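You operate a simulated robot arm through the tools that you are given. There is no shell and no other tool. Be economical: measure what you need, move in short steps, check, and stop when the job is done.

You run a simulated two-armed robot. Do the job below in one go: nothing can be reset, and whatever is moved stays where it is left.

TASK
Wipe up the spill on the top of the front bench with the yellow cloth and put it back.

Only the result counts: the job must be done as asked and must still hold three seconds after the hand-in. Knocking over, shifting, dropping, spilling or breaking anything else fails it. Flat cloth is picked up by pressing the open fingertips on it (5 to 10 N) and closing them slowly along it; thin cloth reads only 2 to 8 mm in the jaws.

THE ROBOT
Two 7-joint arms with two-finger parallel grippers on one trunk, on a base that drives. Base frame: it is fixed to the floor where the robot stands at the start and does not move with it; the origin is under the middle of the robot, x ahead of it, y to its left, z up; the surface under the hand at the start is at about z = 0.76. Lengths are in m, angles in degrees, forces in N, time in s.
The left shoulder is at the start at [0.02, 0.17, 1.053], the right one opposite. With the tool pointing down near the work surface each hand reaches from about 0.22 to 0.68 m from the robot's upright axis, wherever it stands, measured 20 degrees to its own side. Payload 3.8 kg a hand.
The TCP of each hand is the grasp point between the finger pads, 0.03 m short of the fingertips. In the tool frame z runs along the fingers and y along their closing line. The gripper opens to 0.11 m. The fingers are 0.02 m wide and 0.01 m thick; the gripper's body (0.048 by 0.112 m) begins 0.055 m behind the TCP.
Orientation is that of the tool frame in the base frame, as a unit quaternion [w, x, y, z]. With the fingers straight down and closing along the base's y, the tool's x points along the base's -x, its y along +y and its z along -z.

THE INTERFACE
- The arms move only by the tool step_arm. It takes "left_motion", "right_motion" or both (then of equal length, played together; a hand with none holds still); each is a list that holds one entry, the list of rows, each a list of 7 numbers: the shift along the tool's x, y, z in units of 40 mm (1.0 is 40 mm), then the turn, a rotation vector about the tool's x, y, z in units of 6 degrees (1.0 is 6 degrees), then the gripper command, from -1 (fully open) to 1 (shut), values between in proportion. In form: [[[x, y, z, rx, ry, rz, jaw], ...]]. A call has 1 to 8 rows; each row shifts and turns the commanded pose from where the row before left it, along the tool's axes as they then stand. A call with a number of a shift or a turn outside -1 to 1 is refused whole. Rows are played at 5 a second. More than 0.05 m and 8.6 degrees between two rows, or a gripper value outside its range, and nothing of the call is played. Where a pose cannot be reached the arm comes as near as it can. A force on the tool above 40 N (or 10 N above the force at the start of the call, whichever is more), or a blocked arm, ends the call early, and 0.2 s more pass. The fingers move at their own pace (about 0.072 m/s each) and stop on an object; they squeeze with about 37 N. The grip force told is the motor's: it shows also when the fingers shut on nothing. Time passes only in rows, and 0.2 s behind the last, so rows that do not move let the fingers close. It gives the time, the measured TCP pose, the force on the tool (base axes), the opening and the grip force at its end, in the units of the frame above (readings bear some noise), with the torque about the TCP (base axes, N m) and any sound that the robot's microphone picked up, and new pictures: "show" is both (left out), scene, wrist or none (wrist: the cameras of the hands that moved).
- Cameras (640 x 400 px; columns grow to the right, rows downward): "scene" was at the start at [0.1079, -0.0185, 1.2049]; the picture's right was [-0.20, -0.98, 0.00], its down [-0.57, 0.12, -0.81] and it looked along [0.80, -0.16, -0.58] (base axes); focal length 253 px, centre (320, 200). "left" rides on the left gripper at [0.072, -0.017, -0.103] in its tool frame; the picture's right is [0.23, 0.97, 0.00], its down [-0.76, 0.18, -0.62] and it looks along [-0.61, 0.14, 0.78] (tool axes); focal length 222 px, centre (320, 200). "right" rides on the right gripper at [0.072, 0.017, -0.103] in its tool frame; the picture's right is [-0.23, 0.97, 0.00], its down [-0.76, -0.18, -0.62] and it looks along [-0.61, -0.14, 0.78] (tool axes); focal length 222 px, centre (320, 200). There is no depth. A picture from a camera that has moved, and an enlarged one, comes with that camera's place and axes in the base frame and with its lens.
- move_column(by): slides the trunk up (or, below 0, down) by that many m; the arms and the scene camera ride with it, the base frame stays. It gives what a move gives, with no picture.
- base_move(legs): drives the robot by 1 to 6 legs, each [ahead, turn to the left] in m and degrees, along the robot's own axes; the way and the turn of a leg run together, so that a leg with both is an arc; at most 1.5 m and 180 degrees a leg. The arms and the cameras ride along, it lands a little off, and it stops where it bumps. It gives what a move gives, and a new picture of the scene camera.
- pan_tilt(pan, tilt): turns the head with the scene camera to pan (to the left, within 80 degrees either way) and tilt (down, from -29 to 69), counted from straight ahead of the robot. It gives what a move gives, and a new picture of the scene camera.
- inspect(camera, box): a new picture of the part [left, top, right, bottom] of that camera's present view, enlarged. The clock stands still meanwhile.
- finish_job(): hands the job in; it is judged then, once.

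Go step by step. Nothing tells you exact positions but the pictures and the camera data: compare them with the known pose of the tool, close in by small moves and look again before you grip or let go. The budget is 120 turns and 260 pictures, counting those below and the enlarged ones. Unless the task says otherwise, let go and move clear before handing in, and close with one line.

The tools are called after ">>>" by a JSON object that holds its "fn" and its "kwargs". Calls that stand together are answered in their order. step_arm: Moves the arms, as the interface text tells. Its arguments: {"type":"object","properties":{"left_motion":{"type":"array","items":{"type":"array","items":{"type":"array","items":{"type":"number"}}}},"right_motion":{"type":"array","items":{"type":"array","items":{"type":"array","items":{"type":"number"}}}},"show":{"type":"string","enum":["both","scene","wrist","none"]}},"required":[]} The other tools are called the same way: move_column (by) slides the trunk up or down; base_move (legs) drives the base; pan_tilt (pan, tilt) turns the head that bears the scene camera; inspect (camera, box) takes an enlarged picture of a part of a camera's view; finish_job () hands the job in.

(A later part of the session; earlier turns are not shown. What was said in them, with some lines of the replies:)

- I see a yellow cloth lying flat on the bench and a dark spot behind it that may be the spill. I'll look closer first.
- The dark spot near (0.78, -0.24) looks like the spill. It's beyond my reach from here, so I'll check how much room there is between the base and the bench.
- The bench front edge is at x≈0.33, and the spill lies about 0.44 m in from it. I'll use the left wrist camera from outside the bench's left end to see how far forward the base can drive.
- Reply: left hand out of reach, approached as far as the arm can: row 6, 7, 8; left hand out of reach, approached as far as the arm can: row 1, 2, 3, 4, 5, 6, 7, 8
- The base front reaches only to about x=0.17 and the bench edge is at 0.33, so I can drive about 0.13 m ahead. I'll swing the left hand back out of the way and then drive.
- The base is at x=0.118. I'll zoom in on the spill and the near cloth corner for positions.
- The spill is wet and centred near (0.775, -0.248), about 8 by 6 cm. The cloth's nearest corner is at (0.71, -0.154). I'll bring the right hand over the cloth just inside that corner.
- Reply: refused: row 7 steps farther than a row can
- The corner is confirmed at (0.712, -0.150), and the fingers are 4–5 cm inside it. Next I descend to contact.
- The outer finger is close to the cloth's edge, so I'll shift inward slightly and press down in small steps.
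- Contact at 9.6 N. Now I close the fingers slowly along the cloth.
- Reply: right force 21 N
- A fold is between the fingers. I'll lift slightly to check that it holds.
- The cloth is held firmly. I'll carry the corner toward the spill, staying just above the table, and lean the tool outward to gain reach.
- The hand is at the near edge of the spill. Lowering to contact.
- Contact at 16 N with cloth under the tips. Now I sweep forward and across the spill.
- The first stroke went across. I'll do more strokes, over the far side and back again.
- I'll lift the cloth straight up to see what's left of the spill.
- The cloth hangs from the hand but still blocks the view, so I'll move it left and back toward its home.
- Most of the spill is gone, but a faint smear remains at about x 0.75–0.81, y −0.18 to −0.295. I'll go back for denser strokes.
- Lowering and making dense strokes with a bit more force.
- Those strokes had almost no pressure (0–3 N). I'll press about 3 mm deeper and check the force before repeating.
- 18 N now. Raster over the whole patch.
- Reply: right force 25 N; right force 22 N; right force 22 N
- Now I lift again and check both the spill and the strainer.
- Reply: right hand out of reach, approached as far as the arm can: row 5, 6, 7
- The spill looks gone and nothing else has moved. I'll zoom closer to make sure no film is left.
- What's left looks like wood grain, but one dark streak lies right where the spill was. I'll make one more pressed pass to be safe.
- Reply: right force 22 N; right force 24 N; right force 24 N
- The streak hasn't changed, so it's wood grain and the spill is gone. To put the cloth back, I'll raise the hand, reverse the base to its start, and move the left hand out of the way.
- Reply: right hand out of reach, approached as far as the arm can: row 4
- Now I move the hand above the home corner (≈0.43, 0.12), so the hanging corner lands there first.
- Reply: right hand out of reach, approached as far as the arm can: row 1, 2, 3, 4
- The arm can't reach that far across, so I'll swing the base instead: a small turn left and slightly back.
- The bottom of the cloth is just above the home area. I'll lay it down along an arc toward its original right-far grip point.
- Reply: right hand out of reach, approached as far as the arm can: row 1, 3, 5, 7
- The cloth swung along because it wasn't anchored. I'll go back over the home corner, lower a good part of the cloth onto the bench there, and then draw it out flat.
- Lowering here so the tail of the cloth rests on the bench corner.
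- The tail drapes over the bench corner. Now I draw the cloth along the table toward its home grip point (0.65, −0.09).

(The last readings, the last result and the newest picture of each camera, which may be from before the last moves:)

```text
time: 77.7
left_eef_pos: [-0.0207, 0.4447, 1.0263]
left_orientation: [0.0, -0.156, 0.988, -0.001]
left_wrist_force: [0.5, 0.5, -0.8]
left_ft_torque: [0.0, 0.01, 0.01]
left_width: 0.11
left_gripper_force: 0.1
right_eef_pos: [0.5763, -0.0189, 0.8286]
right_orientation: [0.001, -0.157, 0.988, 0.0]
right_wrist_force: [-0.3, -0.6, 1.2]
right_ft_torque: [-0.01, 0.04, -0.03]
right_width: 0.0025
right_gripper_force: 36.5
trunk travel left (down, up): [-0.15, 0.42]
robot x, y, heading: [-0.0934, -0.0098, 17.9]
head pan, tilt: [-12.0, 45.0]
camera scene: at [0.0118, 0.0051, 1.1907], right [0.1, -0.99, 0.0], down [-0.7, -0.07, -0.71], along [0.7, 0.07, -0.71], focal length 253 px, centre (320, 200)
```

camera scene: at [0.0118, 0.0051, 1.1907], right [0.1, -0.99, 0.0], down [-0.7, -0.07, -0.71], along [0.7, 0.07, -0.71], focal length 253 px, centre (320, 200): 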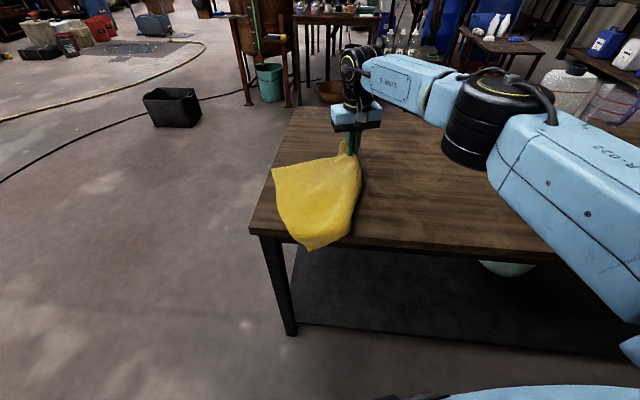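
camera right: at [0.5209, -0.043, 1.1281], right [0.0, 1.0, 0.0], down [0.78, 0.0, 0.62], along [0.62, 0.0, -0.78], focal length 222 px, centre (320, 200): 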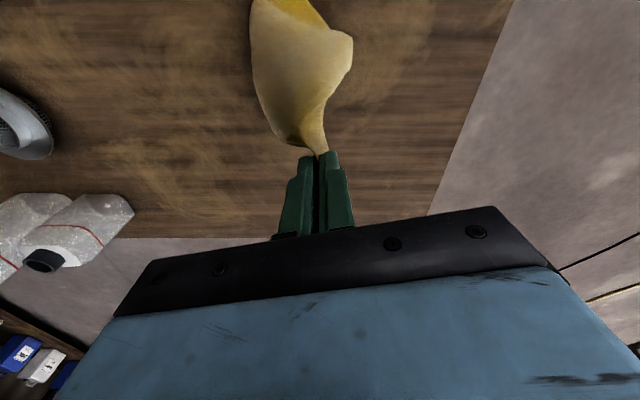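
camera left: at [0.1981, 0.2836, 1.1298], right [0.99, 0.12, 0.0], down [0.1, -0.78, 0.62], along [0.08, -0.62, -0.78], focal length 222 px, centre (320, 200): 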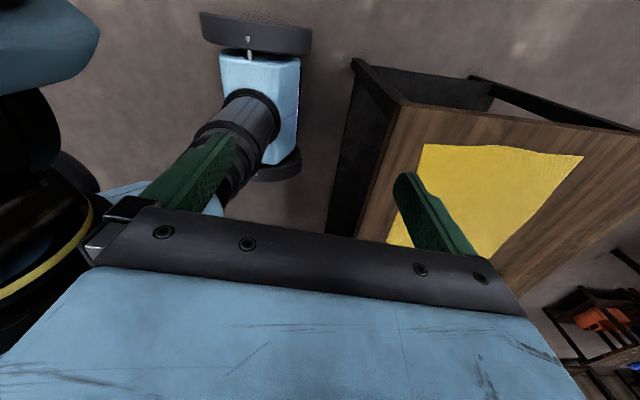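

The cloth now lies mostly flat, with one corner over the front edge. A bit more pull toward (+x, −y) will bring it home, so I'll drive forward slightly and then shift the arm.

>>> {"fn": "base_move", "kwargs": {"legs": [[0.08, 0]]}}

>>> {"fn": "step_arm", "kwargs": {"right_motion": [[[0.16, -0.58, 0.15, 0, 0, 0, 1], [0.16, -0.58, 0.15, 0, 0, 0, 1], [0.16, -0.58, 0.15, 0, 0, 0, 1], [0.16, -0.58, 0.15, 0, 0, 0, 1], [0, 0, 0, 0, 0, 0, 1]]]}}

```text
time: 78.7
left_eef_pos: [0.0566, 0.469, 1.0254]
left_orientation: [-0.001, -0.157, 0.988, -0.001]
left_wrist_force: [0.7, -0.5, -0.5]
left_ft_torque: [-0.03, -0.01, 0.0]
left_width: 0.1101
left_gripper_force: 0.1
right_eef_pos: [0.6533, 0.0056, 0.8282]
right_orientation: [0.0, -0.157, 0.988, 0.001]
right_wrist_force: [0.3, -0.1, -0.5]
right_ft_torque: [0.01, 0.02, -0.06]
right_width: 0.0019
right_gripper_force: 37.0
trunk travel left (down, up): [-0.15, 0.42]
robot x, y, heading: [-0.0111, 0.0134, 18.1]
head pan, tilt: [-12.0, 45.0]
camera scene: at [0.0887, 0.0302, 1.1907], right [0.11, -0.99, 0.0], down [-0.7, -0.07, -0.71], along [0.7, 0.07, -0.71], focal length 253 px, centre (320, 200)
```

scene: 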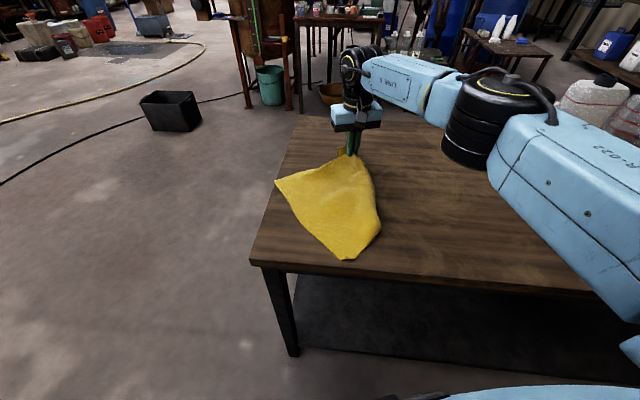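

```text
time: 79.9
left_eef_pos: [0.0568, 0.4694, 1.0265]
left_orientation: [0.0, -0.157, 0.988, 0.0]
left_wrist_force: [-0.2, 0.2, 0.6]
left_ft_torque: [-0.03, -0.01, 0.0]
left_width: 0.1097
left_gripper_force: 0.1
right_eef_pos: [0.6558, -0.0897, 0.8058]
right_orientation: [0.001, -0.157, 0.988, 0.001]
right_wrist_force: [-0.1, -0.9, 0.1]
right_ft_torque: [0.01, -0.01, 0.0]
right_width: 0.0022
right_gripper_force: 37.3
trunk travel left (down, up): [-0.15, 0.42]
robot x, y, heading: [-0.0104, 0.0139, 18.0]
head pan, tilt: [-12.0, 45.0]
camera scene: at [0.0877, 0.03, 1.1908], right [0.11, -0.99, 0.0], down [-0.7, -0.07, -0.71], along [0.7, 0.07, -0.71], focal length 253 px, centre (320, 200)
camera right: at [0.5834, -0.0969, 0.9089], right [-0.09, 1.0, 0.0], down [0.78, 0.07, 0.62], along [0.62, 0.05, -0.78], focal length 222 px, centre (320, 200)
```

scene: 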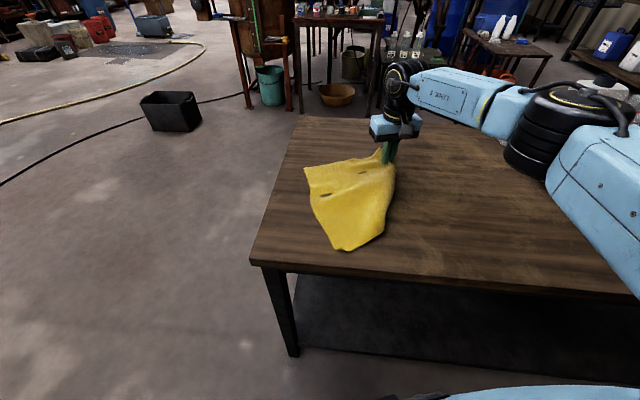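
right: 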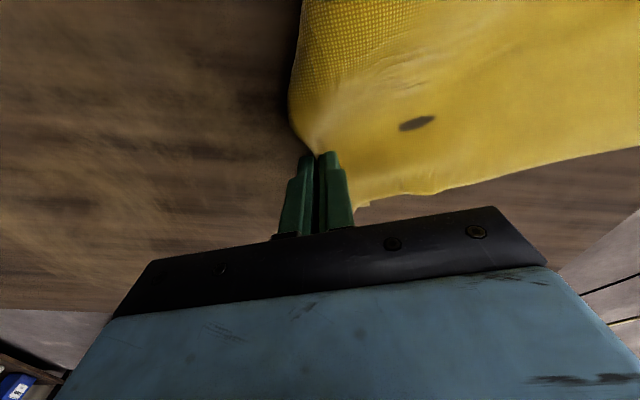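

The cloth's centre is now close to home. I'll lower and open the fingers, then back off to look.

>>> {"fn": "step_arm", "kwargs": {"right_motion": [[[0, 0, 0.22, 0, 0, 0, 1], [0, 0, 0, 0, 0, 0, 0.7], [0, 0, 0, 0, 0, 0, 0.5], [0, 0, 0, 0, 0, 0, 0.4], [0, 0, -0.3, 0, 0, 0, 0.4], [0, 0, -0.8, 0, 0, 0, 0.4], [0, 0, -0.9, 0, 0, 0, 0.4], [0, 0, -0.9, 0, 0, 0, 0.4]]]}}

```text
time: 81.7
left_eef_pos: [0.0561, 0.4687, 1.0263]
left_orientation: [0.0, -0.158, 0.988, 0.0]
left_wrist_force: [-0.3, 0.7, -0.7]
left_ft_torque: [-0.01, 0.01, 0.0]
left_width: 0.1099
left_gripper_force: 0.0
right_eef_pos: [0.6557, -0.0901, 0.9116]
right_orientation: [0.001, -0.157, 0.988, 0.001]
right_wrist_force: [0.0, 0.7, -0.3]
right_ft_torque: [0.0, 0.01, 0.01]
right_width: 0.0329
right_gripper_force: 0.1
trunk travel left (down, up): [-0.15, 0.42]
robot x, y, heading: [-0.014, 0.0171, 18.1]
head pan, tilt: [-12.0, 45.0]
camera scene: at [0.0875, 0.0301, 1.1908], right [0.11, -0.99, 0.0], down [-0.7, -0.07, -0.71], along [0.7, 0.07, -0.71], focal length 253 px, centre (320, 200)
camera right: at [0.5823, -0.097, 1.0152], right [-0.09, 1.0, 0.0], down [0.78, 0.07, 0.62], along [0.62, 0.05, -0.78], focal length 222 px, centre (320, 200)
```

scene: 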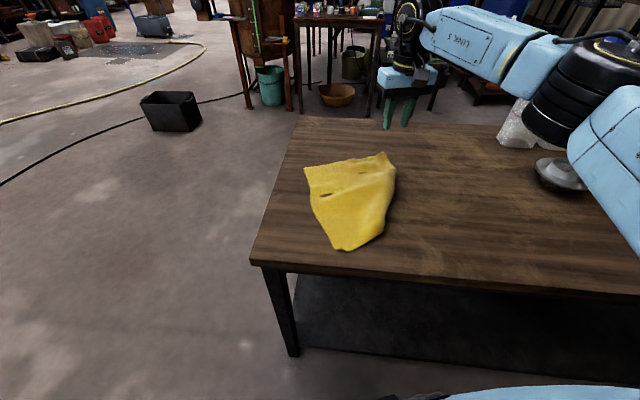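
right: 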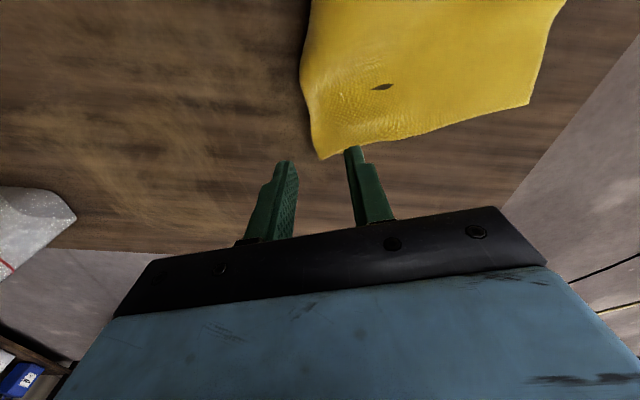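

The cloth is back on its spot, centred at about (0.55, 0.0), and the hand is free. I'll raise the hand and do a last check of the bench.

>>> {"fn": "step_arm", "kwargs": {"right_motion": [[[0.5, -0.5, -0.7, 0, 0, 0, 0], [0.5, -0.5, -0.7, 0, 0, 0, -0.5], [0.5, -0.5, -0.7, 0, 0, 0, -1], [0, 0, 0, 0, 0, 0, -1]]], "show": "none"}}

>>> {"fn": "pan_tilt", "kwargs": {"pan": -35, "tilt": 40}}

>>> {"fn": "inspect", "kwargs": {"camera": "scene", "box": [160, 80, 480, 280]}}

```text
time: 82.7
left_eef_pos: [0.0545, 0.4699, 1.0276]
left_orientation: [0.0, -0.157, 0.988, 0.0]
left_wrist_force: [-0.3, 1.0, -0.5]
left_ft_torque: [0.04, 0.01, 0.01]
left_width: 0.1098
left_gripper_force: 0.1
right_eef_pos: [0.6177, -0.1655, 0.9934]
right_orientation: [0.0, -0.158, 0.988, 0.0]
right_wrist_force: [-0.9, 0.4, 0.3]
right_ft_torque: [-0.02, 0.0, 0.0]
right_width: 0.1098
right_gripper_force: 0.1
trunk travel left (down, up): [-0.15, 0.42]
robot x, y, heading: [-0.0165, 0.0157, 18.3]
head pan, tilt: [-12.0, 45.0]
```

```text
time: 83.6
left_eef_pos: [0.0552, 0.4691, 1.0255]
left_orientation: [0.001, -0.157, 0.988, 0.0]
left_wrist_force: [-0.3, 0.1, -0.2]
left_ft_torque: [-0.01, 0.02, 0.01]
left_width: 0.1099
left_gripper_force: 0.1
right_eef_pos: [0.6188, -0.1674, 0.9948]
right_orientation: [0.001, -0.158, 0.987, 0.001]
right_wrist_force: [0.2, -0.4, -0.1]
right_ft_torque: [0.0, -0.01, -0.01]
right_width: 0.11
right_gripper_force: 0.1
trunk travel left (down, up): [-0.15, 0.42]
robot x, y, heading: [-0.0138, 0.0195, 17.9]
head pan, tilt: [-35.0, 40.0]
camera scene: at [0.0883, -0.0034, 1.198], right [-0.29, -0.96, 0.0], down [-0.62, 0.19, -0.77], along [0.73, -0.22, -0.64], focal length 253 px, centre (320, 200)
```

scene: 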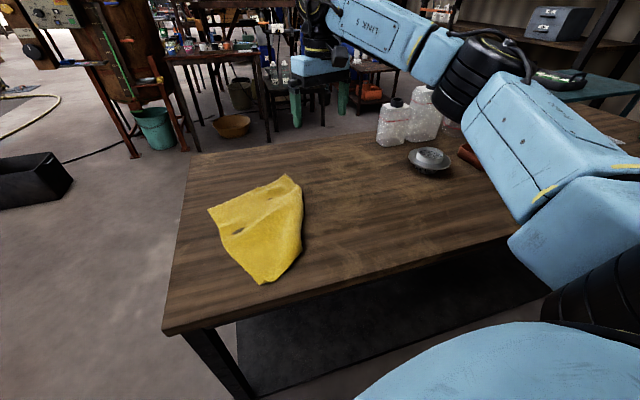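

```text
2.00 times, centred on (320, 180) of scene
camera zoom: at [0.0883, -0.0034, 1.198], right [-0.29, -0.96, 0.0], down [-0.62, 0.19, -0.77], along [0.73, -0.22, -0.64], focal length 505 px, centre (320, 240)
```

zoom: 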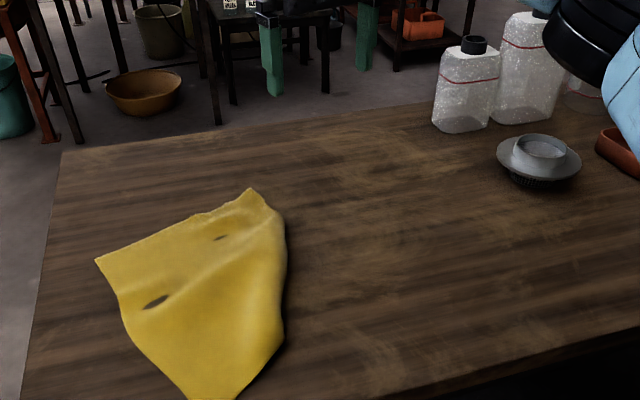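

The spill is gone, the other objects stand where they were, and the cloth rests on its spot with both hands clear. Handing in.

>>> {"fn": "finish_job", "kwargs": {}}

```text
The job is handed in.
```

I wiped up the spill and put the yellow cloth back on its original spot. It lies turned by about 20° with its right side folded under, not flat as before, and nothing else was moved.
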